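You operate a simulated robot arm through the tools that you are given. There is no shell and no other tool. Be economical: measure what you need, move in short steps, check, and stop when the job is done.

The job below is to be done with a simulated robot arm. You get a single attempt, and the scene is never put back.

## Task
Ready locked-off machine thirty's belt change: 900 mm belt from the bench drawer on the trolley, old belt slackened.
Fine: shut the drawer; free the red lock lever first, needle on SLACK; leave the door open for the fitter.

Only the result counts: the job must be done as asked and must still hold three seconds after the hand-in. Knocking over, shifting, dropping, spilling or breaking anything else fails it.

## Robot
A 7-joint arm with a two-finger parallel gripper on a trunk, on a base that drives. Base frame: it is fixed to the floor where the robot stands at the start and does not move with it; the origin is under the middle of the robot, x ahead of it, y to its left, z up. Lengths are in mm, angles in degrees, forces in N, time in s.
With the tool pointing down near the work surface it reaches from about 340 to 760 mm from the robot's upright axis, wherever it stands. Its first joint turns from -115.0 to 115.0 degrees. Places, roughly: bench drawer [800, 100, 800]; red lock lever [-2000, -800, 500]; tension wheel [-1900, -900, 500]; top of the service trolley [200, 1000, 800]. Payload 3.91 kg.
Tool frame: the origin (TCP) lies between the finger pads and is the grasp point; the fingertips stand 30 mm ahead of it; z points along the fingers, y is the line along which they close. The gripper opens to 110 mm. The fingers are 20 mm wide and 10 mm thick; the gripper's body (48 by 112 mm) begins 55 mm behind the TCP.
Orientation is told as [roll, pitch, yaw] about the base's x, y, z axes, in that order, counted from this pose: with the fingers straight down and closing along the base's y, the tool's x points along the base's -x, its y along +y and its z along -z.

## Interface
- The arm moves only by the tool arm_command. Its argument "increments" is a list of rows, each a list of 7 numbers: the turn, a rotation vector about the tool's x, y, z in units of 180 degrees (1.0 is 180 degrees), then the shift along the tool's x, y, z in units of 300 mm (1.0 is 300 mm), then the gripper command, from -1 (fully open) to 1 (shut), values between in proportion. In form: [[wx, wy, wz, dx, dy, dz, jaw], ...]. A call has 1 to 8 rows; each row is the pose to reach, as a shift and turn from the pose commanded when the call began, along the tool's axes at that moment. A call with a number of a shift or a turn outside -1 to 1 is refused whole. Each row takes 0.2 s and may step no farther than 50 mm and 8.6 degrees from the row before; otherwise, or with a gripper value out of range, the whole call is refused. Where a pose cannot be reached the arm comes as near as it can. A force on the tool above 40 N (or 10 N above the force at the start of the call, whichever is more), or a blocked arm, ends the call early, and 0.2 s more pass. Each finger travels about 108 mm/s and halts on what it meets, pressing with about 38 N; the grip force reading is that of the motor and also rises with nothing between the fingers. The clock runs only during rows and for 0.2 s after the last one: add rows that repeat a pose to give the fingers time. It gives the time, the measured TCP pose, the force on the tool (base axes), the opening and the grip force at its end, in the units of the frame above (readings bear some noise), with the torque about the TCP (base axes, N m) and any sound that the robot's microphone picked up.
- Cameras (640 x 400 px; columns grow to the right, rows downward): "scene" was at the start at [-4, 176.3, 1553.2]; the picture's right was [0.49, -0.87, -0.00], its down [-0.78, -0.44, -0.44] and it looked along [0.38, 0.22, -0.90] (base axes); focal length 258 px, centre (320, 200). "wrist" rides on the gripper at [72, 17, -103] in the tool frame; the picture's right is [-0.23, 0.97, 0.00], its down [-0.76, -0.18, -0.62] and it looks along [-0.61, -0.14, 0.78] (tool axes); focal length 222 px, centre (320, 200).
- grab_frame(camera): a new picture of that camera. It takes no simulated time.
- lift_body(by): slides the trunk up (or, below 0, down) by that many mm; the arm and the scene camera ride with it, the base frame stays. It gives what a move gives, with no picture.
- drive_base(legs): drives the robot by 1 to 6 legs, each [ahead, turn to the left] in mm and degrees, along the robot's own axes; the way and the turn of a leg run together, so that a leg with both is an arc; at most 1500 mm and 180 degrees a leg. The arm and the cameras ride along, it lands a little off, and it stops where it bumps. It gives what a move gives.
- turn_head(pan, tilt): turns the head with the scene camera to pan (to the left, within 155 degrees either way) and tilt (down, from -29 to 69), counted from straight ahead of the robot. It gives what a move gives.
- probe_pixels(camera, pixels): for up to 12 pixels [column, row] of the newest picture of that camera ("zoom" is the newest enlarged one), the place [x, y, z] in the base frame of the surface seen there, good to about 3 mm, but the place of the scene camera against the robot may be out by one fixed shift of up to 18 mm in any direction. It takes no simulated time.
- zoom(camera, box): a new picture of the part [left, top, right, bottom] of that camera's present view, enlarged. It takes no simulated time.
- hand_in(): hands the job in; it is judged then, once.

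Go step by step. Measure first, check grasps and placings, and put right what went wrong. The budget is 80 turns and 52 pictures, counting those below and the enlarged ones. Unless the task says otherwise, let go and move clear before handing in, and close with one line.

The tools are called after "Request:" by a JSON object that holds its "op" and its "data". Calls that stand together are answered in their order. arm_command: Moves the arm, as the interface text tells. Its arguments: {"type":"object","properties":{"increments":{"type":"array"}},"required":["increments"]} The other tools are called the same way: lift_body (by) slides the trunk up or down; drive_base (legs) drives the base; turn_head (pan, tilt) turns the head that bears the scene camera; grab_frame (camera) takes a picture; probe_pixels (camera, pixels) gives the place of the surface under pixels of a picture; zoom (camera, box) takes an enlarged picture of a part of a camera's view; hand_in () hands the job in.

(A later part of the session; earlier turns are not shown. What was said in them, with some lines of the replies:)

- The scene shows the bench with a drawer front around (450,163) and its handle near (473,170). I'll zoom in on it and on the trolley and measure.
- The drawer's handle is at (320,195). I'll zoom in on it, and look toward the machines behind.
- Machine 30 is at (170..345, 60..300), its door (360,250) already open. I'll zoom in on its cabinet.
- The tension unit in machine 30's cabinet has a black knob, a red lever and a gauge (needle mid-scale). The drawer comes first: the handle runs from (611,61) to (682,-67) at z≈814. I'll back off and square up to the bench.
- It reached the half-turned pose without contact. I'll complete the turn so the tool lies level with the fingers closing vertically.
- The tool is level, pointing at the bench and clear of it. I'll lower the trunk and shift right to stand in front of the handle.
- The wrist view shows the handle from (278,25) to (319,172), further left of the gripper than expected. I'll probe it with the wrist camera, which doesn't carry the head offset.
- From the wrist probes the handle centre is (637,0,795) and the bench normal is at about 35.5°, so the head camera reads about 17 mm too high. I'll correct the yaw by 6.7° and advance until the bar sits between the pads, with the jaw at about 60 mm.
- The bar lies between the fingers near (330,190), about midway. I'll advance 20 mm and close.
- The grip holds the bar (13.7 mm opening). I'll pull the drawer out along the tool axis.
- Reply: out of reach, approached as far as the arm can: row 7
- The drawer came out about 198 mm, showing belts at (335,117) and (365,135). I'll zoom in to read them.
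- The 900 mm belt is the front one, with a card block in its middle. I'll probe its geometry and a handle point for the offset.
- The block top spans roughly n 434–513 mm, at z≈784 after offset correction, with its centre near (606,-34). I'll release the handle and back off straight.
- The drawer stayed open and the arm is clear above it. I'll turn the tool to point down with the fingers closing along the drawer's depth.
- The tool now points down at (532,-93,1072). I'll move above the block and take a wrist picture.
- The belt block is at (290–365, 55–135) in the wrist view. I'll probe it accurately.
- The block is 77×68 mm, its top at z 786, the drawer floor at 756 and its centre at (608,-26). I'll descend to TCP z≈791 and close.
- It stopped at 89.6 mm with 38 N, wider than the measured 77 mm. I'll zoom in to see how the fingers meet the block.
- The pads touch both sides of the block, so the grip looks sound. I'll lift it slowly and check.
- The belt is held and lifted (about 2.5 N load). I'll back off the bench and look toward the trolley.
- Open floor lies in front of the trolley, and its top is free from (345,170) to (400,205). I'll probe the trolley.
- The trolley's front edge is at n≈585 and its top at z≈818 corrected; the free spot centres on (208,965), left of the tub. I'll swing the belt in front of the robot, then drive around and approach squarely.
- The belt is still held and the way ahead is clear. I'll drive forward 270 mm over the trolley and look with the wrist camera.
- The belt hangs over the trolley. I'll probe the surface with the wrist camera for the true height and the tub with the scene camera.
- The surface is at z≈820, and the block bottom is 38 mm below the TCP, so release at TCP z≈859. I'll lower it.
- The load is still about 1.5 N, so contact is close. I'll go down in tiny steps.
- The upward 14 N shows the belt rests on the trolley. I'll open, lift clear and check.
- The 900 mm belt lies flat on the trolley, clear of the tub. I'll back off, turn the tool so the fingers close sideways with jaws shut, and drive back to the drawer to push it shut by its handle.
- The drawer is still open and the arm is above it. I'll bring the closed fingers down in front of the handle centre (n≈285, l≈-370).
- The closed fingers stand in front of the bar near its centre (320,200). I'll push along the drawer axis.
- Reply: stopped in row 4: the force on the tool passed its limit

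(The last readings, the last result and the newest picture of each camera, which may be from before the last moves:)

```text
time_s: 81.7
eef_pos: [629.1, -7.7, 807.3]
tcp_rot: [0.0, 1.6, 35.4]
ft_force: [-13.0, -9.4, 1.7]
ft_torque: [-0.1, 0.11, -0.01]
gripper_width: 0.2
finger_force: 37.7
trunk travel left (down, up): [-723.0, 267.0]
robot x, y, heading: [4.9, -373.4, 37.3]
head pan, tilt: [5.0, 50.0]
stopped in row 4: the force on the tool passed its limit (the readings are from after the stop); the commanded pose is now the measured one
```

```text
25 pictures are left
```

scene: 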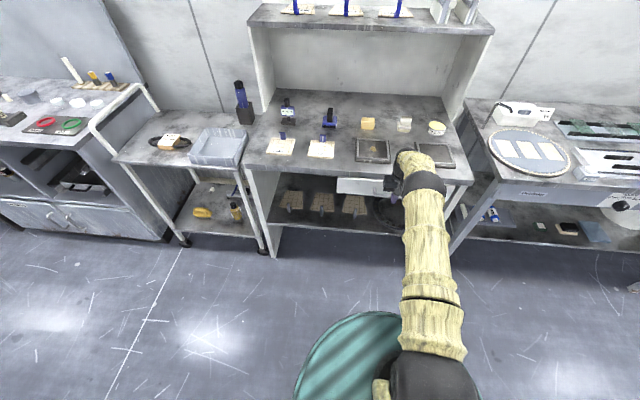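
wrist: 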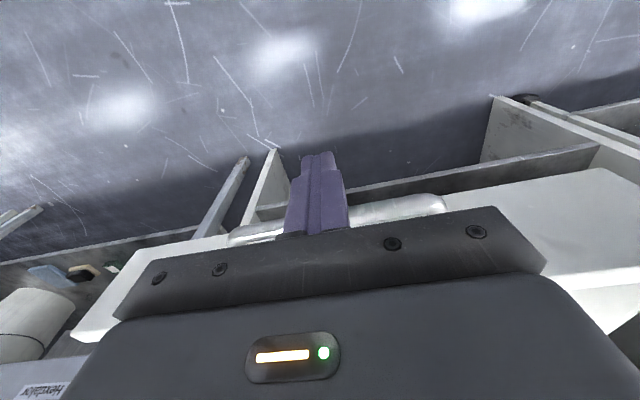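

The push ended at a firm stop with the bar at n≈520, its original closed position, so the drawer is shut. I'll retreat, raise the tool, check the drawer, and drive toward machine 30.

Request:
{"op": "arm_command", "data": {"increments": [[0, 0, 0, 0.1, 0, 0, 1], [0, 0, 0, 0.25, 0, 0, 1], [0, 0, 0, 0.4, 0, 0, 1], [0, 0, 0, 0.4, 0, -0.16, 1], [0, 0, 0, 0.4, 0, -0.32, 1], [0, 0, 0, 0.4, 0, -0.48, 1], [0, 0, 0, 0.4, 0, -0.64, 1], [0, 0, 0, 0.4, 0, -0.8, 1]]}}

Request:
{"op": "grab_frame", "data": {"camera": "scene"}}

Request:
{"op": "drive_base", "data": {"legs": [[-150, 0], [0, 123.7], [752, 0], [0, 54.5]]}}

Request:
{"op": "turn_head", "data": {"pan": 0, "tilt": 35}}

Request:
{"op": "grab_frame", "data": {"camera": "scene"}}

```text
time_s: 83.5
eef_pos: [537.2, -73.4, 1051.1]
tcp_rot: [-0.1, 1.1, 35.4]
ft_force: [-0.2, 0.0, 0.6]
ft_torque: [-0.02, 0.0, 0.02]
gripper_width: 0.0
finger_force: 37.8
trunk travel left (down, up): [-723.0, 267.0]
robot x, y, heading: [5.9, -380.2, 37.2]
head pan, tilt: [5.0, 50.0]
```

```text
24 pictures are left
```

scene: 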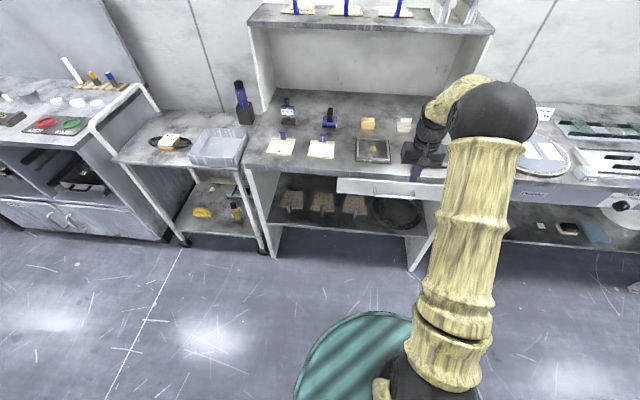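

```text
time_s: 96.3
eef_pos: [-1389.1, -534.8, 1049.6]
tcp_rot: [0.1, 1.2, -145.2]
ft_force: [0.3, -0.1, 0.2]
ft_torque: [-0.03, -0.03, 0.03]
gripper_width: 0.1
finger_force: 37.9
trunk travel left (down, up): [-723.0, 267.0]
robot x, y, heading: [-853.3, -238.0, -143.6]
head pan, tilt: [5.0, 50.0]
```

```text
time_s: 97.0
eef_pos: [-1390.2, -532.6, 1050.6]
tcp_rot: [0.0, 1.2, -145.3]
ft_force: [-0.9, 0.8, 0.8]
ft_torque: [0.01, 0.0, -0.01]
gripper_width: 0.0
finger_force: 37.5
trunk travel left (down, up): [-723.0, 267.0]
robot x, y, heading: [-852.4, -235.9, -143.7]
head pan, tilt: [0.0, 35.0]
```

```text
23 pictures are left
```

scene: 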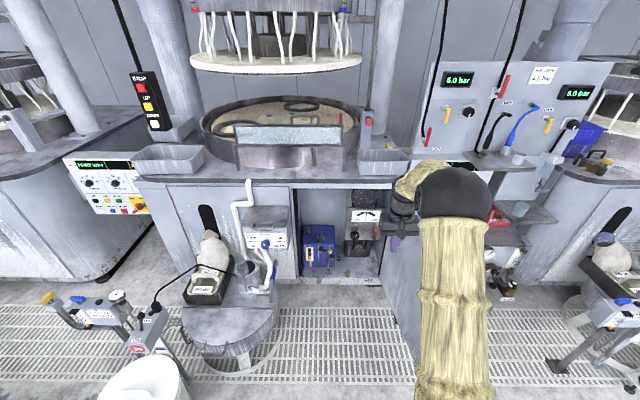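

The drawer is shut, and the robot now faces machine 30 squarely. I'll zoom in on the tension unit at (365,225) and probe it.

Request:
{"op": "zoom", "data": {"camera": "scene", "box": [320, 180, 416, 240]}}

Request:
{"op": "probe_pixels", "data": {"camera": "zoom", "pixels": [[208, 305], [280, 340], [375, 340], [372, 365], [300, 250], [290, 380], [350, 380], [240, 380], [160, 380], [470, 380]]}}

Request:
{"op": "probe_pixels", "data": {"camera": "scene", "pixels": [[278, 320], [388, 290], [400, 330], [320, 300], [228, 350], [318, 245], [297, 275], [379, 278], [265, 280]]}}

```text
6.67 times, centred on (368, 210) of scene
```

zoom: 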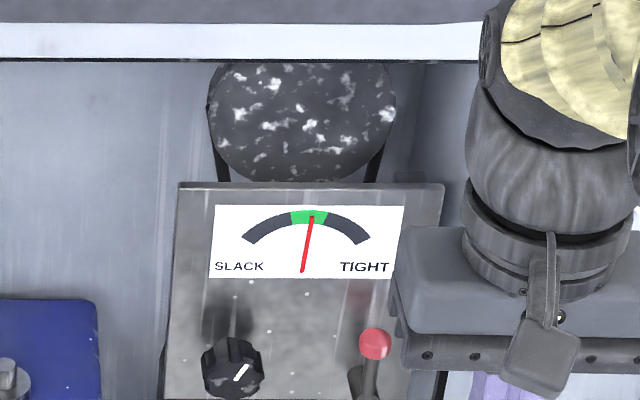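

```text
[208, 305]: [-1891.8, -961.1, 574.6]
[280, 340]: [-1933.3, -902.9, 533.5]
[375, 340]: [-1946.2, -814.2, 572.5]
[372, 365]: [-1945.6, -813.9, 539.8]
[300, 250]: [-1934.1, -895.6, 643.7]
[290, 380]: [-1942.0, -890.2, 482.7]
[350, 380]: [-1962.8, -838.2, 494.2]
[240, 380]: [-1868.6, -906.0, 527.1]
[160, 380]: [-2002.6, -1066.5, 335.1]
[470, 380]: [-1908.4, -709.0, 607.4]
```

```text
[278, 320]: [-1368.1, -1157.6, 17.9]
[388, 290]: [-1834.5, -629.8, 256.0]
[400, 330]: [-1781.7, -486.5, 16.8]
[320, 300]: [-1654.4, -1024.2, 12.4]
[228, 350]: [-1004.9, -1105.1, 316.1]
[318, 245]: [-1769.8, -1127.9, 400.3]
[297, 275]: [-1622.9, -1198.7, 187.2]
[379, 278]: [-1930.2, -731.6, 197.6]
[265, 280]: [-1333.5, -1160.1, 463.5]
```

Panel geometry (z corrected): wheel near (n -2047, l 348, z≈512), red knob near (n -2057, l 468, z≈556), cabinet front at n≈-1985. I'll pitch the tool level here, high and in the open, and see where the elbow goes.

Request:
{"op": "arm_command", "data": {"increments": [[0, -0.047, 0, 0, 0, 0, 1], [0, -0.094, 0, 0, 0, 0, 1], [0, -0.141, 0, 0, 0, 0, 1], [0, -0.188, 0, 0, 0, 0, 1], [0, -0.235, 0, 0, 0, 0, 1], [0, -0.282, 0, 0, 0, 0, 1], [0, -0.329, 0, 0, 0, 0, 1], [0, -0.376, 0, 0, 0, 0, 1]]}}

Request:
{"op": "arm_command", "data": {"increments": [[0, -0.042, 0, 0, 0, 0, 1], [0, -0.084, 0, 0, 0, 0, 1], [0, -0.122, 0, 0, 0, 0, 1]]}}

Request:
{"op": "grab_frame", "data": {"camera": "scene"}}

```text
time_s: 98.8
eef_pos: [-1387.0, -535.3, 1050.3]
tcp_rot: [0.1, -66.5, -145.3]
ft_force: [0.6, -0.7, -0.8]
ft_torque: [-0.01, 0.01, -0.02]
gripper_width: 0.0
finger_force: 37.3
trunk travel left (down, up): [-723.0, 267.0]
robot x, y, heading: [-854.6, -239.4, -143.4]
head pan, tilt: [0.0, 35.0]
```

```text
time_s: 99.6
eef_pos: [-1389.1, -533.3, 1049.5]
tcp_rot: [-1.1, -88.4, -144.2]
ft_force: [-0.3, 0.4, 0.0]
ft_torque: [0.02, 0.0, -0.01]
gripper_width: 0.0
finger_force: 37.5
trunk travel left (down, up): [-723.0, 267.0]
robot x, y, heading: [-849.8, -235.0, -143.5]
head pan, tilt: [0.0, 35.0]
```

```text
21 pictures are left
```

scene: 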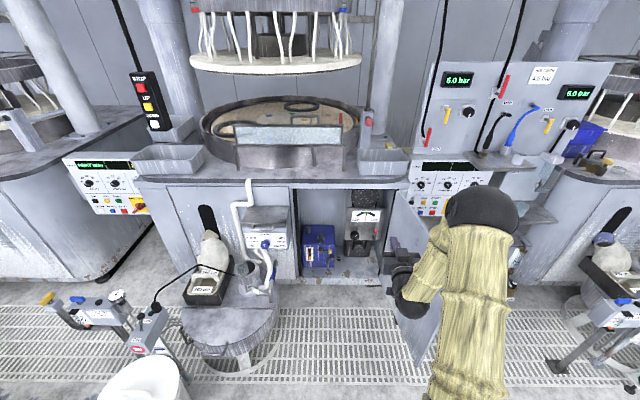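

The elbow stays up at (480,215), only slightly right. I'll probe it and the door to check clearances, and zoom on the unobstructed panel.

Request:
{"op": "probe_pixels", "data": {"camera": "scene", "pixels": [[480, 215], [512, 215], [410, 300], [415, 360], [400, 205], [392, 225], [440, 320], [520, 300]]}}

Request:
{"op": "zoom", "data": {"camera": "scene", "box": [335, 190, 399, 230]}}

Request:
{"op": "zoom", "data": {"camera": "scene", "box": [335, 215, 399, 255]}}

Request:
{"op": "probe_pixels", "data": {"camera": "zoom", "pixels": [[170, 200], [200, 210], [230, 200], [395, 160], [395, 190], [395, 215], [385, 240], [300, 200], [300, 100], [460, 200], [200, 160], [215, 245]]}}

```text
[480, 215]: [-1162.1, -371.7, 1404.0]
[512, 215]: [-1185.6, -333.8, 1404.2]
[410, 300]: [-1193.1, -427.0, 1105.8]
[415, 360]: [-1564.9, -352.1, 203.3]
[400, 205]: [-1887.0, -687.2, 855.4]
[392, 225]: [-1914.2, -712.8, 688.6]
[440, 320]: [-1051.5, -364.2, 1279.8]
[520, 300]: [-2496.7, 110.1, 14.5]
```

```text
10.00 times, centred on (367, 210) of scene
```

zoom: 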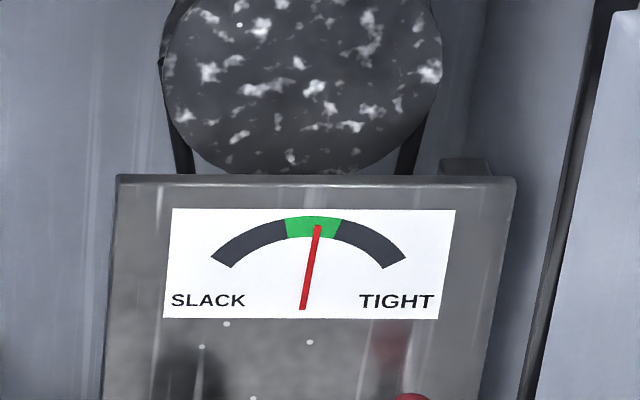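

```text
10.00 times, centred on (367, 235) of scene
```

zoom: 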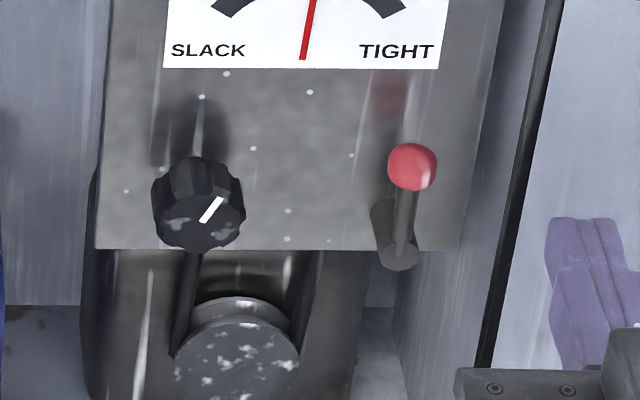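

```text
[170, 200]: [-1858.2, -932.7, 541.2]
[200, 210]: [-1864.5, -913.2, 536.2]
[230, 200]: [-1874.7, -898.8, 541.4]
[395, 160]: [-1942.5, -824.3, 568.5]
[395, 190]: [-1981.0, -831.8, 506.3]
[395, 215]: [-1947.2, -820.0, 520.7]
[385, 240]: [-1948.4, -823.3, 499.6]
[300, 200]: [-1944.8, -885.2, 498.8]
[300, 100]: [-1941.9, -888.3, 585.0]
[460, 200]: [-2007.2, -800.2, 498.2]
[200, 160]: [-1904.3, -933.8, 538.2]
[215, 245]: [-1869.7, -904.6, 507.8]
```

The wheel is about 56 mm across and stands 49 mm off the panel; the lever is vertical on a boss whose axis runs along the panel normal, with the red ball on top. Elbow and door leave room, so I'll lower the trunk and drive in, shifting slightly left.

Request:
{"op": "lift_body", "data": {"by": -500}}

Request:
{"op": "drive_base", "data": {"legs": [[0, 9.7], [447, 0], [0, -10.7]]}}

Request:
{"op": "grab_frame", "data": {"camera": "wrist"}}

Request:
{"op": "grab_frame", "data": {"camera": "scene"}}

```text
refused: -500 is not a number from -400 to 400
```

```text
time_s: 103.7
eef_pos: [-1699.4, -841.3, 1048.4]
tcp_rot: [-0.4, -88.4, -146.0]
ft_force: [-0.3, 1.1, 0.0]
ft_torque: [-0.01, 0.01, 0.01]
gripper_width: 0.0
finger_force: 37.6
trunk travel left (down, up): [-723.0, 267.0]
robot x, y, heading: [-1155.9, -551.4, -144.8]
head pan, tilt: [0.0, 35.0]
```

```text
18 pictures are left
```

wrist: 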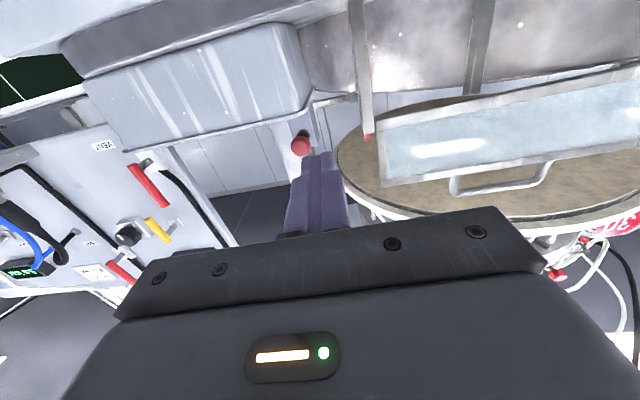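

```text
17 pictures are left
```

scene: 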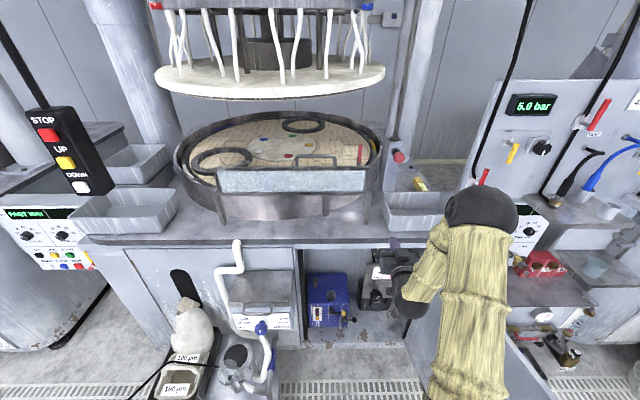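

The lift request was too large and was refused, so the tool is still high over the machine edge, with no contact. I'll back out, lower in two steps, and drive in again.

Request:
{"op": "drive_base", "data": {"legs": [[-330, 0]]}}

Request:
{"op": "lift_body", "data": {"by": -300}}

Request:
{"op": "lift_body", "data": {"by": -200}}

Request:
{"op": "drive_base", "data": {"legs": [[330, 0]]}}

Request:
{"op": "grab_frame", "data": {"camera": "wrist"}}

```text
time_s: 105.9
eef_pos: [-1425.0, -653.6, 1049.3]
tcp_rot: [-1.2, -88.5, -144.6]
ft_force: [0.2, 0.4, 0.0]
ft_torque: [0.0, -0.01, -0.02]
gripper_width: 0.2
finger_force: 38.1
trunk travel left (down, up): [-723.0, 267.0]
robot x, y, heading: [-889.4, -359.3, -144.0]
head pan, tilt: [0.0, 35.0]
```

```text
time_s: 108.9
eef_pos: [-1426.0, -653.4, 750.2]
tcp_rot: [-1.2, -88.4, -144.5]
ft_force: [-0.9, 0.4, 1.0]
ft_torque: [-0.03, 0.02, -0.06]
gripper_width: 0.2
finger_force: 38.0
trunk travel left (down, up): [-423.0, 567.0]
robot x, y, heading: [-886.9, -358.5, -143.9]
head pan, tilt: [0.0, 35.0]
```

```text
time_s: 111.1
eef_pos: [-1425.9, -652.9, 549.3]
tcp_rot: [-1.1, -88.4, -144.4]
ft_force: [-0.6, -0.3, 0.0]
ft_torque: [-0.03, 0.01, -0.03]
gripper_width: 0.0
finger_force: 37.7
trunk travel left (down, up): [-223.0, 767.0]
robot x, y, heading: [-887.1, -359.4, -143.7]
head pan, tilt: [0.0, 35.0]
```

```text
time_s: 113.2
eef_pos: [-1689.6, -858.4, 549.3]
tcp_rot: [-1.1, -88.4, -143.8]
ft_force: [0.4, 0.4, 0.0]
ft_torque: [-0.03, 0.0, 0.0]
gripper_width: 0.0
finger_force: 37.7
trunk travel left (down, up): [-223.0, 767.0]
robot x, y, heading: [-1153.6, -554.1, -143.1]
head pan, tilt: [0.0, 35.0]
```

```text
16 pictures are left
```

wrist: 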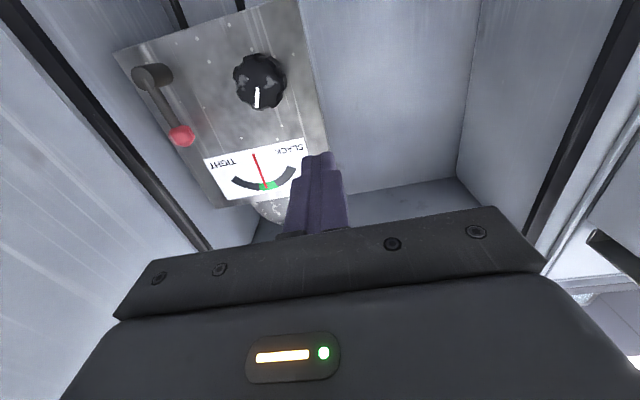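

The wrist camera (upside down) sees the wheel at (260,85), the red ball at (182,136), the boss at (152,75) and the gauge. I'll probe them.

Request:
{"op": "probe_pixels", "data": {"camera": "wrist", "pixels": [[182, 136], [176, 130], [150, 76], [162, 105], [258, 90], [238, 85], [285, 85], [262, 60], [258, 108], [210, 110], [230, 30], [120, 60]]}}

Request:
{"op": "zoom", "data": {"camera": "wrist", "box": [100, 10, 340, 160]}}

```text
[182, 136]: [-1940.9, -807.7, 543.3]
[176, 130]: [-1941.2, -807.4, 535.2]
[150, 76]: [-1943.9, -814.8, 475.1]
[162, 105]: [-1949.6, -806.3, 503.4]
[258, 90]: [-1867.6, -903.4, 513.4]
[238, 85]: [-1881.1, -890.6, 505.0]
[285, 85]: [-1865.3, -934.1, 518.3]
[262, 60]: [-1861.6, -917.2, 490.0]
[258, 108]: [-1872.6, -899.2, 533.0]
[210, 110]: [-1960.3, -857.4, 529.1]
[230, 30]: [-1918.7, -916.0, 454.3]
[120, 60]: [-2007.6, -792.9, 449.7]
```

```text
2.67 times, centred on (220, 85) of wrist
```

zoom: 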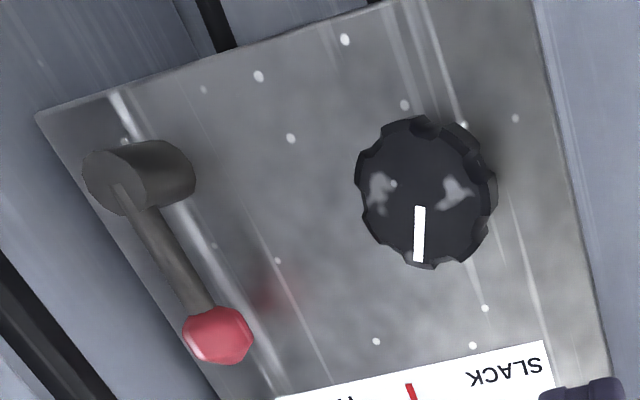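

The ball centre is about (n -2055, l 470, z 546), the boss at z≈475 (so a 72 mm lever), and the wheel centre is at l 347, z 512 with its face at n -2045. I'll drive 110 mm closer.

Request:
{"op": "drive_base", "data": {"legs": [[110, 0]]}}

```text
time_s: 114.5
eef_pos: [-1778.7, -925.0, 549.1]
tcp_rot: [-1.3, -88.5, -143.8]
ft_force: [-0.5, -0.2, 0.9]
ft_torque: [0.01, -0.01, 0.05]
gripper_width: 0.0
finger_force: 37.7
trunk travel left (down, up): [-223.0, 767.0]
robot x, y, heading: [-1242.2, -623.0, -143.2]
head pan, tilt: [0.0, 35.0]
```

The tool heads along −n within a degree. I'll shift right to l≈458, yaw 15° right for door clearance, and open to 50 mm.

Request:
{"op": "arm_command", "data": {"increments": [[0.042, 0, 0, 0, -0.12, 0, 1], [0.083, 0, 0, 0, -0.24, 0, 1], [0.083, 0, 0, 0, -0.36, 0, 1], [0.083, 0, 0, 0.005, -0.48, 0, 0.5], [0.083, 0, 0, 0.01, -0.592, 0.02, 0.09], [0.083, 0, 0, 0.01, -0.592, 0.083, 0.09], [0.083, 0, 0, 0.01, -0.592, 0.083, 0.09]]}}

Request:
{"op": "grab_frame", "data": {"camera": "wrist"}}

```text
time_s: 116.0
eef_pos: [-1900.4, -794.4, 546.2]
tcp_rot: [-15.6, -88.4, -144.2]
ft_force: [0.6, -0.4, 0.1]
ft_torque: [-0.05, -0.01, -0.03]
gripper_width: 50.2
finger_force: 0.1
trunk travel left (down, up): [-223.0, 767.0]
robot x, y, heading: [-1242.0, -622.2, -143.3]
head pan, tilt: [0.0, 35.0]
```

```text
14 pictures are left
```

wrist: 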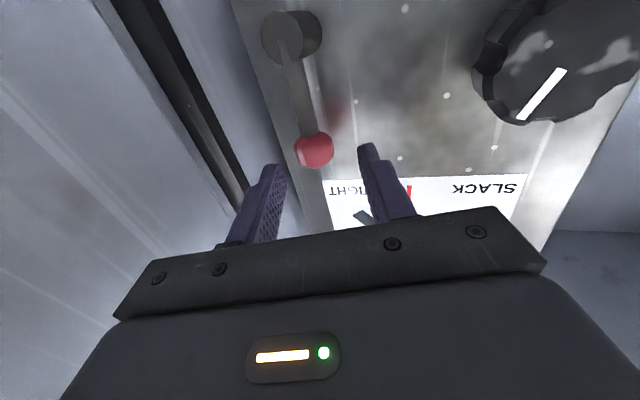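

The ball at (314,150) sits between the fingers. I'll probe it once more before advancing.

Request:
{"op": "probe_pixels", "data": {"camera": "wrist", "pixels": [[314, 150], [298, 150], [331, 148], [314, 135], [314, 164], [290, 40]]}}

```text
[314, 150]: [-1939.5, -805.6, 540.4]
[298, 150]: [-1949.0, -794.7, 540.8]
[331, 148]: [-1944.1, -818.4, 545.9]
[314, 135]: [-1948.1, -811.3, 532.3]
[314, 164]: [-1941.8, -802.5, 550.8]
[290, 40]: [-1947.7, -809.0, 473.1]
```

The ball centre is 50 mm straight ahead, well aligned. I'll advance 46 mm and close on it.

Request:
{"op": "arm_command", "data": {"increments": [[0, 0, 0, 0.01, 0, 0.07, 0.09], [0, 0, 0, 0.01, 0, 0.153, 0.09], [0, 0, 0, 0.01, 0, 0.153, 0.6], [0, 0, 0, 0.01, 0, 0.153, 0.6], [0, 0, 0, 0.01, 0, 0.153, 0.6]]}}

```text
time_s: 117.2
eef_pos: [-1943.4, -810.7, 542.9]
tcp_rot: [-15.6, -88.4, -144.2]
ft_force: [-0.3, 2.0, -1.4]
ft_torque: [0.03, 0.13, 0.0]
gripper_width: 28.7
finger_force: 44.8
trunk travel left (down, up): [-223.0, 767.0]
robot x, y, heading: [-1241.3, -623.2, -143.1]
head pan, tilt: [0.0, 35.0]
```

The fingers hold the ball (28.7 mm). I'll test a gentle 20° swing to the left, away from the wall, watching the force.

Request:
{"op": "arm_command", "data": {"increments": [[0, 0, 0, 0.0008, 0.019, -0.0052, 0.6], [0, 0, 0, 0.0034, 0.038, -0.0104, 0.6], [0, 0, 0, 0.0077, 0.0565, -0.0155, 0.6], [0, 0, 0, 0.0137, 0.0748, -0.0205, 0.6]]}}

```text
time_s: 118.2
eef_pos: [-1929.7, -829.2, 537.9]
tcp_rot: [-15.4, -88.5, -144.4]
ft_force: [-3.3, 8.0, 3.8]
ft_torque: [-0.04, 1.01, -0.08]
gripper_width: 29.5
finger_force: 44.8
trunk travel left (down, up): [-223.0, 767.0]
robot x, y, heading: [-1244.7, -623.8, -143.0]
head pan, tilt: [0.0, 35.0]
```

The lever moved left with only about 9 N of resistance. I'll continue the arc, rolling the tool with the lever so the stem stays between the fingers.

Request:
{"op": "arm_command", "data": {"increments": [[0, -0.0117, -0.0429, 0.013, 0.028, -0.0077, 0.6], [0, -0.0235, -0.0857, 0.0297, 0.0537, -0.0147, 0.6], [0, -0.0352, -0.1286, 0.05, 0.0772, -0.0211, 0.6], [0, -0.0469, -0.1715, 0.0733, 0.0974, -0.0267, 0.6]]}}

Request:
{"op": "grab_frame", "data": {"camera": "wrist"}}

```text
time_s: 119.2
eef_pos: [-1912.8, -851.4, 511.7]
tcp_rot: [-101.6, -57.9, -57.9]
ft_force: [-14.6, 13.4, -13.8]
ft_torque: [0.0, -0.11, -0.14]
gripper_width: 30.0
finger_force: 44.6
trunk travel left (down, up): [-223.0, 767.0]
robot x, y, heading: [-1245.4, -622.8, -143.4]
head pan, tilt: [0.0, 35.0]
```

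```text
13 pictures are left
```

wrist: 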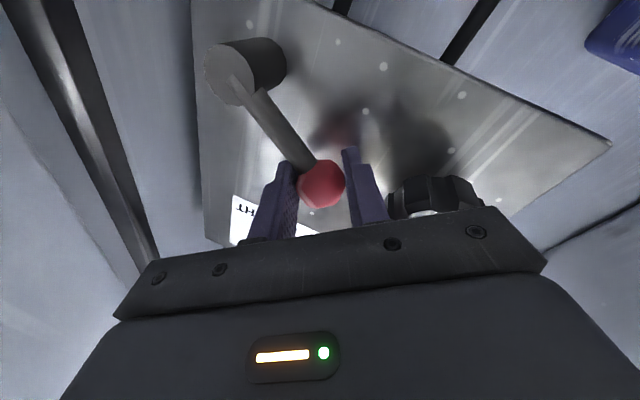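

The lever is at about 60° left (ball at (322,185)), and the remaining force is mostly radial, so I'll shrink the arc radius to about 58 mm and continue toward horizontal.

Request:
{"op": "arm_command", "data": {"increments": [[0, -0.0117, -0.0429, 0.028, 0.0253, -0.007, 0.6], [0, -0.0235, -0.0857, 0.0453, 0.0453, -0.0123, 0.6], [0, -0.0352, -0.1286, 0.0657, 0.0623, -0.017, 0.6], [0, -0.0444, -0.162, 0.082, 0.0737, -0.02, 0.6]]}}

Request:
{"op": "grab_frame", "data": {"camera": "wrist"}}

```text
time_s: 120.2
eef_pos: [-1907.6, -859.7, 484.4]
tcp_rot: [-104.0, -27.6, -54.9]
ft_force: [10.0, -0.9, 7.1]
ft_torque: [-0.13, -0.31, -0.37]
gripper_width: 29.7
finger_force: 45.3
trunk travel left (down, up): [-223.0, 767.0]
robot x, y, heading: [-1243.5, -624.4, -143.0]
head pan, tilt: [0.0, 35.0]
```

```text
12 pictures are left
```

wrist: 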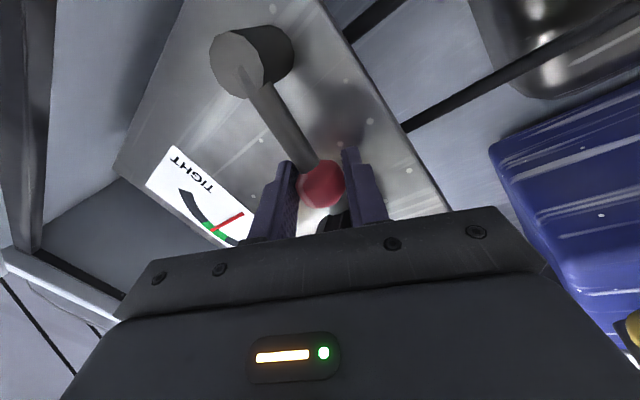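

The lever is now horizontal, parallel to the panel's bottom edge. I'll nudge it about 8° further to find out whether it has reached its stop.

Request:
{"op": "arm_command", "data": {"increments": [[0, -0.006, -0.0215, 0.0093, 0.0135, -0.0037, 0.6], [0, -0.0117, -0.0429, 0.0187, 0.0267, -0.0073, 0.6]]}}

```text
time_s: 120.9
eef_pos: [-1909.0, -858.7, 483.4]
tcp_rot: [-105.3, -19.8, -54.5]
ft_force: [16.3, 6.4, 16.4]
ft_torque: [0.15, 0.34, -0.24]
gripper_width: 28.9
finger_force: 44.9
trunk travel left (down, up): [-223.0, 767.0]
robot x, y, heading: [-1240.2, -621.7, -143.1]
head pan, tilt: [0.0, 35.0]
stopped in row 2: the force on the tool passed its limit (the readings are from after the stop); the commanded pose is now the measured one
```

It met a firm stop just past horizontal, so the lever is fully over at FREE. I'll release and back straight out, then roll the tool upright again.

Request:
{"op": "arm_command", "data": {"increments": [[0, 0, 0, 0, 0, 0, 0.09], [0, 0, 0, 0, 0, 0, 0.09], [0, 0, 0, 0, 0, -0.1, 0.09], [0, 0, 0, 0, 0, -0.2, 0.09], [0, 0, 0, 0, 0, -0.33, 0.09]]}}

Request:
{"op": "arm_command", "data": {"increments": [[0, 0.0124, 0.0452, 0, 0, 0, 0.09], [0, 0.0248, 0.0904, 0, 0, 0, 0.09], [0, 0.0372, 0.1356, 0, 0, 0, -0.3], [0, 0.0496, 0.1808, 0, 0, 0, -0.5], [0, 0.062, 0.226, 0, 0, 0, -0.5], [0, 0.0744, 0.2712, 0, 0, 0, -0.5], [0, 0.0868, 0.3164, 0, 0, 0, -0.5], [0, 0.099, 0.3617, 0, 0, 0, -0.5]]}}

Request:
{"op": "arm_command", "data": {"increments": [[-0.0425, 0, 0, 0, 0, 0, -0.5], [-0.085, 0, 0, 0, 0, 0, -0.5]]}}

```text
time_s: 122.1
eef_pos: [-1827.5, -807.9, 456.7]
tcp_rot: [-104.7, -20.1, -54.7]
ft_force: [-0.2, 1.0, 0.6]
ft_torque: [-0.01, -0.04, 0.05]
gripper_width: 50.0
finger_force: 0.1
trunk travel left (down, up): [-223.0, 767.0]
robot x, y, heading: [-1244.8, -629.1, -143.1]
head pan, tilt: [0.0, 35.0]
```

```text
time_s: 123.9
eef_pos: [-1827.5, -810.1, 455.4]
tcp_rot: [-93.4, -87.6, -66.3]
ft_force: [0.5, 0.0, 0.2]
ft_torque: [0.02, 0.04, 0.0]
gripper_width: 82.5
finger_force: 0.1
trunk travel left (down, up): [-223.0, 767.0]
robot x, y, heading: [-1246.4, -622.6, -143.1]
head pan, tilt: [0.0, 35.0]
```

```text
time_s: 124.5
eef_pos: [-1826.3, -810.5, 456.1]
tcp_rot: [-77.8, -87.5, -66.5]
ft_force: [-0.1, -0.9, 0.0]
ft_torque: [0.03, 0.0, -0.01]
gripper_width: 82.6
finger_force: 0.2
trunk travel left (down, up): [-223.0, 767.0]
robot x, y, heading: [-1245.1, -623.3, -143.0]
head pan, tilt: [0.0, 35.0]
```

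The tool is upright again, 2.5° nose-down, at (n -1957, l 401, z 456). I'll line it up with the wheel axis (l 347, z 512), correct the tilt, and look.

Request:
{"op": "arm_command", "data": {"increments": [[0, -0.0139, 0, -0.06, 0.06, 0, -0.5], [0, -0.0139, 0, -0.13, 0.12, 0, -0.5], [0, -0.0139, 0, -0.187, 0.18, 0, -0.5]]}}

Request:
{"op": "grab_frame", "data": {"camera": "wrist"}}

```text
time_s: 125.3
eef_pos: [-1792.8, -853.6, 508.5]
tcp_rot: [-128.6, -86.8, -15.9]
ft_force: [-0.2, -0.2, -0.5]
ft_torque: [-0.01, 0.03, 0.0]
gripper_width: 82.5
finger_force: 0.1
trunk travel left (down, up): [-223.0, 767.0]
robot x, y, heading: [-1242.0, -622.9, -143.1]
head pan, tilt: [0.0, 35.0]
```

```text
11 pictures are left
```

wrist: 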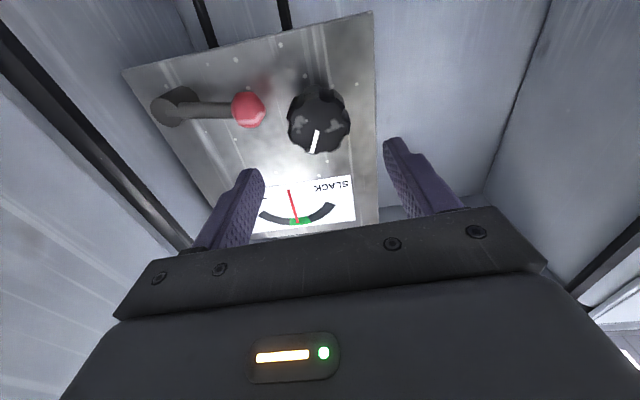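

The lever stays horizontal (ball at (248,108)). I'll probe the wheel at (318,122).

Request:
{"op": "probe_pixels", "data": {"camera": "wrist", "pixels": [[319, 125], [291, 128], [347, 122], [316, 100], [322, 150], [248, 108], [262, 108], [355, 60], [200, 60]]}}

```text
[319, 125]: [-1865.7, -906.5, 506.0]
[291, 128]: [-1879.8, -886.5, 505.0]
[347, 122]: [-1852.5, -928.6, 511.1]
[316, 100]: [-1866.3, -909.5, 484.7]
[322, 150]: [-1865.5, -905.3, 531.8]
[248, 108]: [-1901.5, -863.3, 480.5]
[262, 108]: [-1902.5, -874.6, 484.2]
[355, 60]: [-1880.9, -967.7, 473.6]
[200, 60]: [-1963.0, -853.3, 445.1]
```

The wheel axis is at (l 345.6, z 508), and the tool is right on it. I'll level the tool, pre-roll 45° clockwise so there is travel for a counter-clockwise turn, advance, and grip.

Request:
{"op": "arm_command", "data": {"increments": [[0, 0.011, 0, 0, 0, 0, -0.2]]}}

Request:
{"op": "arm_command", "data": {"increments": [[0, 0, 0.042, 0, 0.002, 0, -0.2], [0, 0, 0.084, 0, 0.002, 0, -0.2], [0, 0, 0.126, 0, 0.002, 0.04, -0.2], [0, 0, 0.168, 0, 0.002, 0.1, -0.2], [0, 0, 0.21, 0, 0.002, 0.16, -0.2], [0, 0, 0.25, 0, 0.002, 0.22, -0.2], [0, 0, 0.25, 0, 0.002, 0.295, -0.2]]}}

Request:
{"op": "arm_command", "data": {"increments": [[0, 0, 0, 0, 0, 0, 0.3], [0, 0, 0, 0, 0, 0, 0.3], [0, 0, 0, 0, 0, 0, 0.3]]}}

Request:
{"op": "grab_frame", "data": {"camera": "wrist"}}

```text
time_s: 125.7
eef_pos: [-1793.8, -855.6, 508.4]
tcp_rot: [-90.0, -87.5, -54.4]
ft_force: [-0.7, 0.1, 0.1]
ft_torque: [0.03, 0.01, -0.03]
gripper_width: 66.0
finger_force: 0.1
trunk travel left (down, up): [-223.0, 767.0]
robot x, y, heading: [-1245.5, -626.2, -143.2]
head pan, tilt: [0.0, 35.0]
```

```text
time_s: 127.3
eef_pos: [-1863.4, -907.1, 509.9]
tcp_rot: [90.1, -47.5, 125.5]
ft_force: [0.4, 0.2, 0.9]
ft_torque: [-0.01, -0.01, 0.0]
gripper_width: 66.5
finger_force: 0.1
trunk travel left (down, up): [-223.0, 767.0]
robot x, y, heading: [-1241.5, -627.8, -143.3]
head pan, tilt: [0.0, 35.0]
```

```text
time_s: 128.1
eef_pos: [-1864.2, -906.8, 509.0]
tcp_rot: [89.8, -47.5, 125.5]
ft_force: [-12.8, 10.3, -11.2]
ft_torque: [-0.31, 0.33, 0.63]
gripper_width: 55.1
finger_force: 45.3
trunk travel left (down, up): [-223.0, 767.0]
robot x, y, heading: [-1243.2, -620.9, -143.1]
head pan, tilt: [0.0, 35.0]
```

```text
10 pictures are left
```

wrist: 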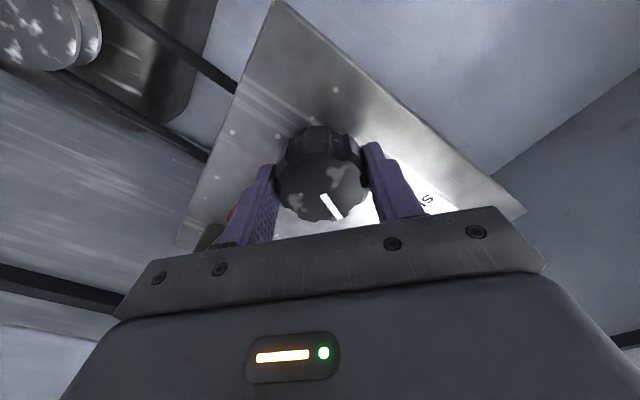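

The wheel is gripped (55 mm) with a slight off-centre force. I'll ease 2 mm along that force and turn 45° counter-clockwise, then read the needle.

Request:
{"op": "arm_command", "data": {"increments": [[0, 0, -0.03, 0, -0.007, 0, 0.3], [0, 0, -0.07, 0, -0.007, 0, 0.3], [0, 0, -0.11, 0, -0.007, 0, 0.3], [0, 0, -0.15, 0, -0.007, 0, 0.3], [0, 0, -0.19, 0, -0.007, 0, 0.3], [0, 0, -0.23, 0, -0.007, 0, 0.3], [0, 0, -0.25, 0, -0.007, 0, 0.3]]}}

Request:
{"op": "zoom", "data": {"camera": "wrist", "box": [160, 60, 480, 260]}}

```text
time_s: 129.7
eef_pos: [-1867.3, -905.8, 508.2]
tcp_rot: [-89.5, -87.4, -55.2]
ft_force: [16.5, 23.5, -7.2]
ft_torque: [0.43, -0.58, 0.86]
gripper_width: 55.4
finger_force: 44.8
trunk travel left (down, up): [-223.0, 767.0]
robot x, y, heading: [-1247.5, -622.5, -143.1]
head pan, tilt: [0.0, 35.0]
```

```text
2.00 times, centred on (320, 160) of wrist
```

zoom: 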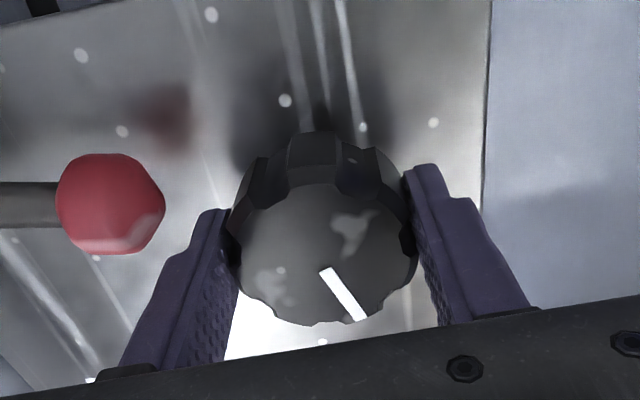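

The wheel turned with the grip (the mark moved by about 45°). The gauge is out of wrist view, so I'll look with the head camera.

Request:
{"op": "grab_frame", "data": {"camera": "scene"}}

```text
8 pictures are left
```

scene: 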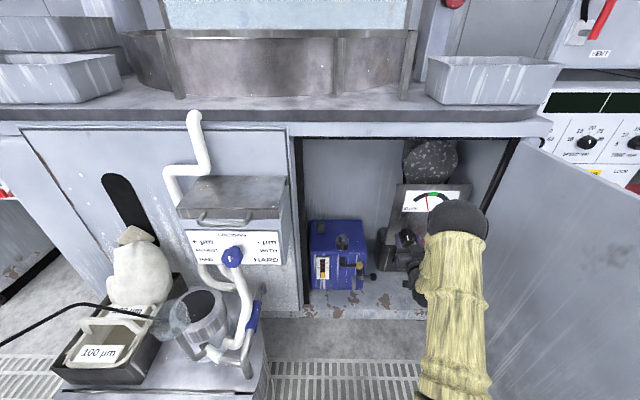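

The needle at (427,203) has moved from green toward SLACK, so counter-clockwise is right. I'll ease 3 mm back axially and turn another 60°.

Request:
{"op": "arm_command", "data": {"increments": [[0, 0, -0.02, 0, 0, -0.01, 0.3], [0, 0, -0.06, 0, 0, -0.01, 0.3], [0, 0, -0.105, 0, 0, -0.01, 0.3], [0, 0, -0.15, 0, 0, -0.01, 0.3], [0, 0, -0.195, 0, 0, -0.01, 0.3], [0, 0, -0.24, 0, 0, -0.01, 0.3], [0, 0, -0.285, 0, 0, -0.01, 0.3], [0, 0, -0.33, 0, 0, -0.01, 0.3]]}}

Request:
{"op": "zoom", "data": {"camera": "scene", "box": [380, 170, 476, 230]}}

```text
time_s: 131.5
eef_pos: [-1866.2, -905.0, 509.7]
tcp_rot: [-90.3, -28.0, -54.3]
ft_force: [-25.7, 3.5, 16.8]
ft_torque: [0.88, -1.19, 0.02]
gripper_width: 54.2
finger_force: 44.8
trunk travel left (down, up): [-223.0, 767.0]
robot x, y, heading: [-1246.2, -626.1, -143.2]
head pan, tilt: [0.0, 35.0]
```

```text
6.67 times, centred on (428, 200) of scene
```

zoom: 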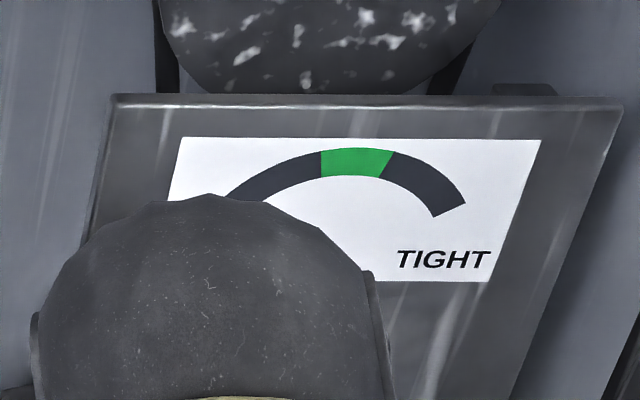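

The needle is now hidden on the left side. I'll release, back out, roll upright, and read the gauge with the wrist camera.

Request:
{"op": "arm_command", "data": {"increments": [[0, 0, 0, 0, 0, 0, -0.2], [0, 0, 0, 0, 0, 0, -0.2], [0, 0, 0, 0, 0, -0.1, -0.2], [0, 0, 0, 0, 0, -0.2, -0.2], [0, 0, 0, 0, 0, -0.29, -0.2]]}}

Request:
{"op": "arm_command", "data": {"increments": [[0, 0, 0.045, 0, 0, 0, -0.2], [0, 0, 0.09, 0, 0, 0, -0.2], [0, 0, 0.135, 0, 0, 0, -0.2], [0, 0, 0.18, 0, 0, 0, -0.2], [0, 0, 0.225, 0, 0, 0, -0.2], [0, 0, 0.27, 0, 0, 0, -0.2], [0, 0, 0.315, 0, 0, 0, -0.2], [0, 0, 0.33, 0, 0, 0, -0.2]]}}

Request:
{"op": "zoom", "data": {"camera": "wrist", "box": [120, 40, 440, 240]}}

```text
time_s: 132.7
eef_pos: [-1791.5, -854.0, 504.9]
tcp_rot: [-90.0, -28.2, -54.4]
ft_force: [-0.4, -1.0, -0.1]
ft_torque: [0.0, 0.0, 0.03]
gripper_width: 66.0
finger_force: 0.1
trunk travel left (down, up): [-223.0, 767.0]
robot x, y, heading: [-1244.1, -623.6, -143.1]
head pan, tilt: [0.0, 35.0]
```

```text
time_s: 134.5
eef_pos: [-1793.7, -855.1, 507.3]
tcp_rot: [-90.7, -87.6, -53.6]
ft_force: [0.9, 0.5, 0.2]
ft_torque: [0.05, -0.01, -0.05]
gripper_width: 66.1
finger_force: 0.0
trunk travel left (down, up): [-223.0, 767.0]
robot x, y, heading: [-1242.7, -624.3, -143.2]
head pan, tilt: [0.0, 35.0]
```

```text
2.00 times, centred on (280, 140) of wrist
```

zoom: 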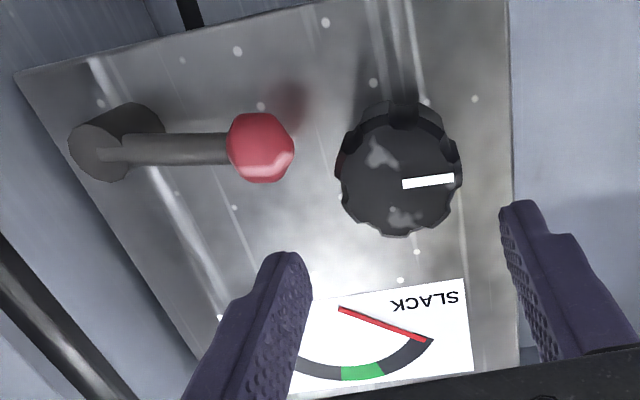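

The needle lies at the SLACK end of the arc, the lever is over at free, and the mark turned about 100°. I'll back straight out of the cabinet and take a last look.

Request:
{"op": "drive_base", "data": {"legs": [[-400, 0]]}}

Request:
{"op": "zoom", "data": {"camera": "scene", "box": [200, 120, 520, 320]}}

```text
time_s: 137.0
eef_pos: [-1473.0, -615.1, 508.4]
tcp_rot: [-90.7, -87.5, -53.8]
ft_force: [-0.3, -0.4, -0.3]
ft_torque: [0.02, -0.02, -0.01]
gripper_width: 65.5
finger_force: 0.1
trunk travel left (down, up): [-223.0, 767.0]
robot x, y, heading: [-922.9, -384.6, -143.2]
head pan, tilt: [0.0, 35.0]
```

```text
2.00 times, centred on (360, 220) of scene
```

zoom: 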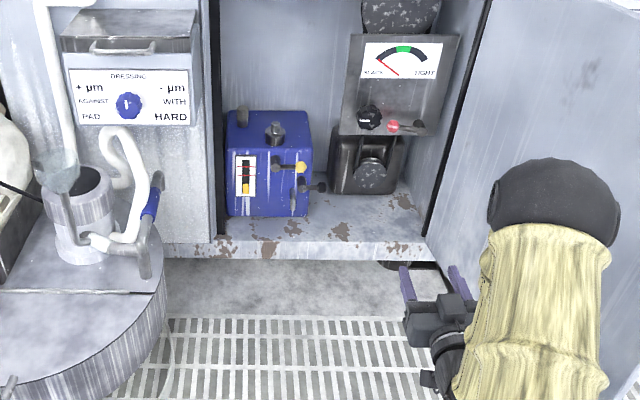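

The needle holds at SLACK, the lever is free, the door is still open, the belt is on the trolley and the drawer is shut. I'm handing in.

Request:
{"op": "hand_in", "data": {}}

```text
The job is handed in.
```

Machine 30 is ready for its belt change: the 900 mm belt is on the trolley, the drawer is shut, the red lever is free, the needle is on SLACK, and the door is still open for the fitter.
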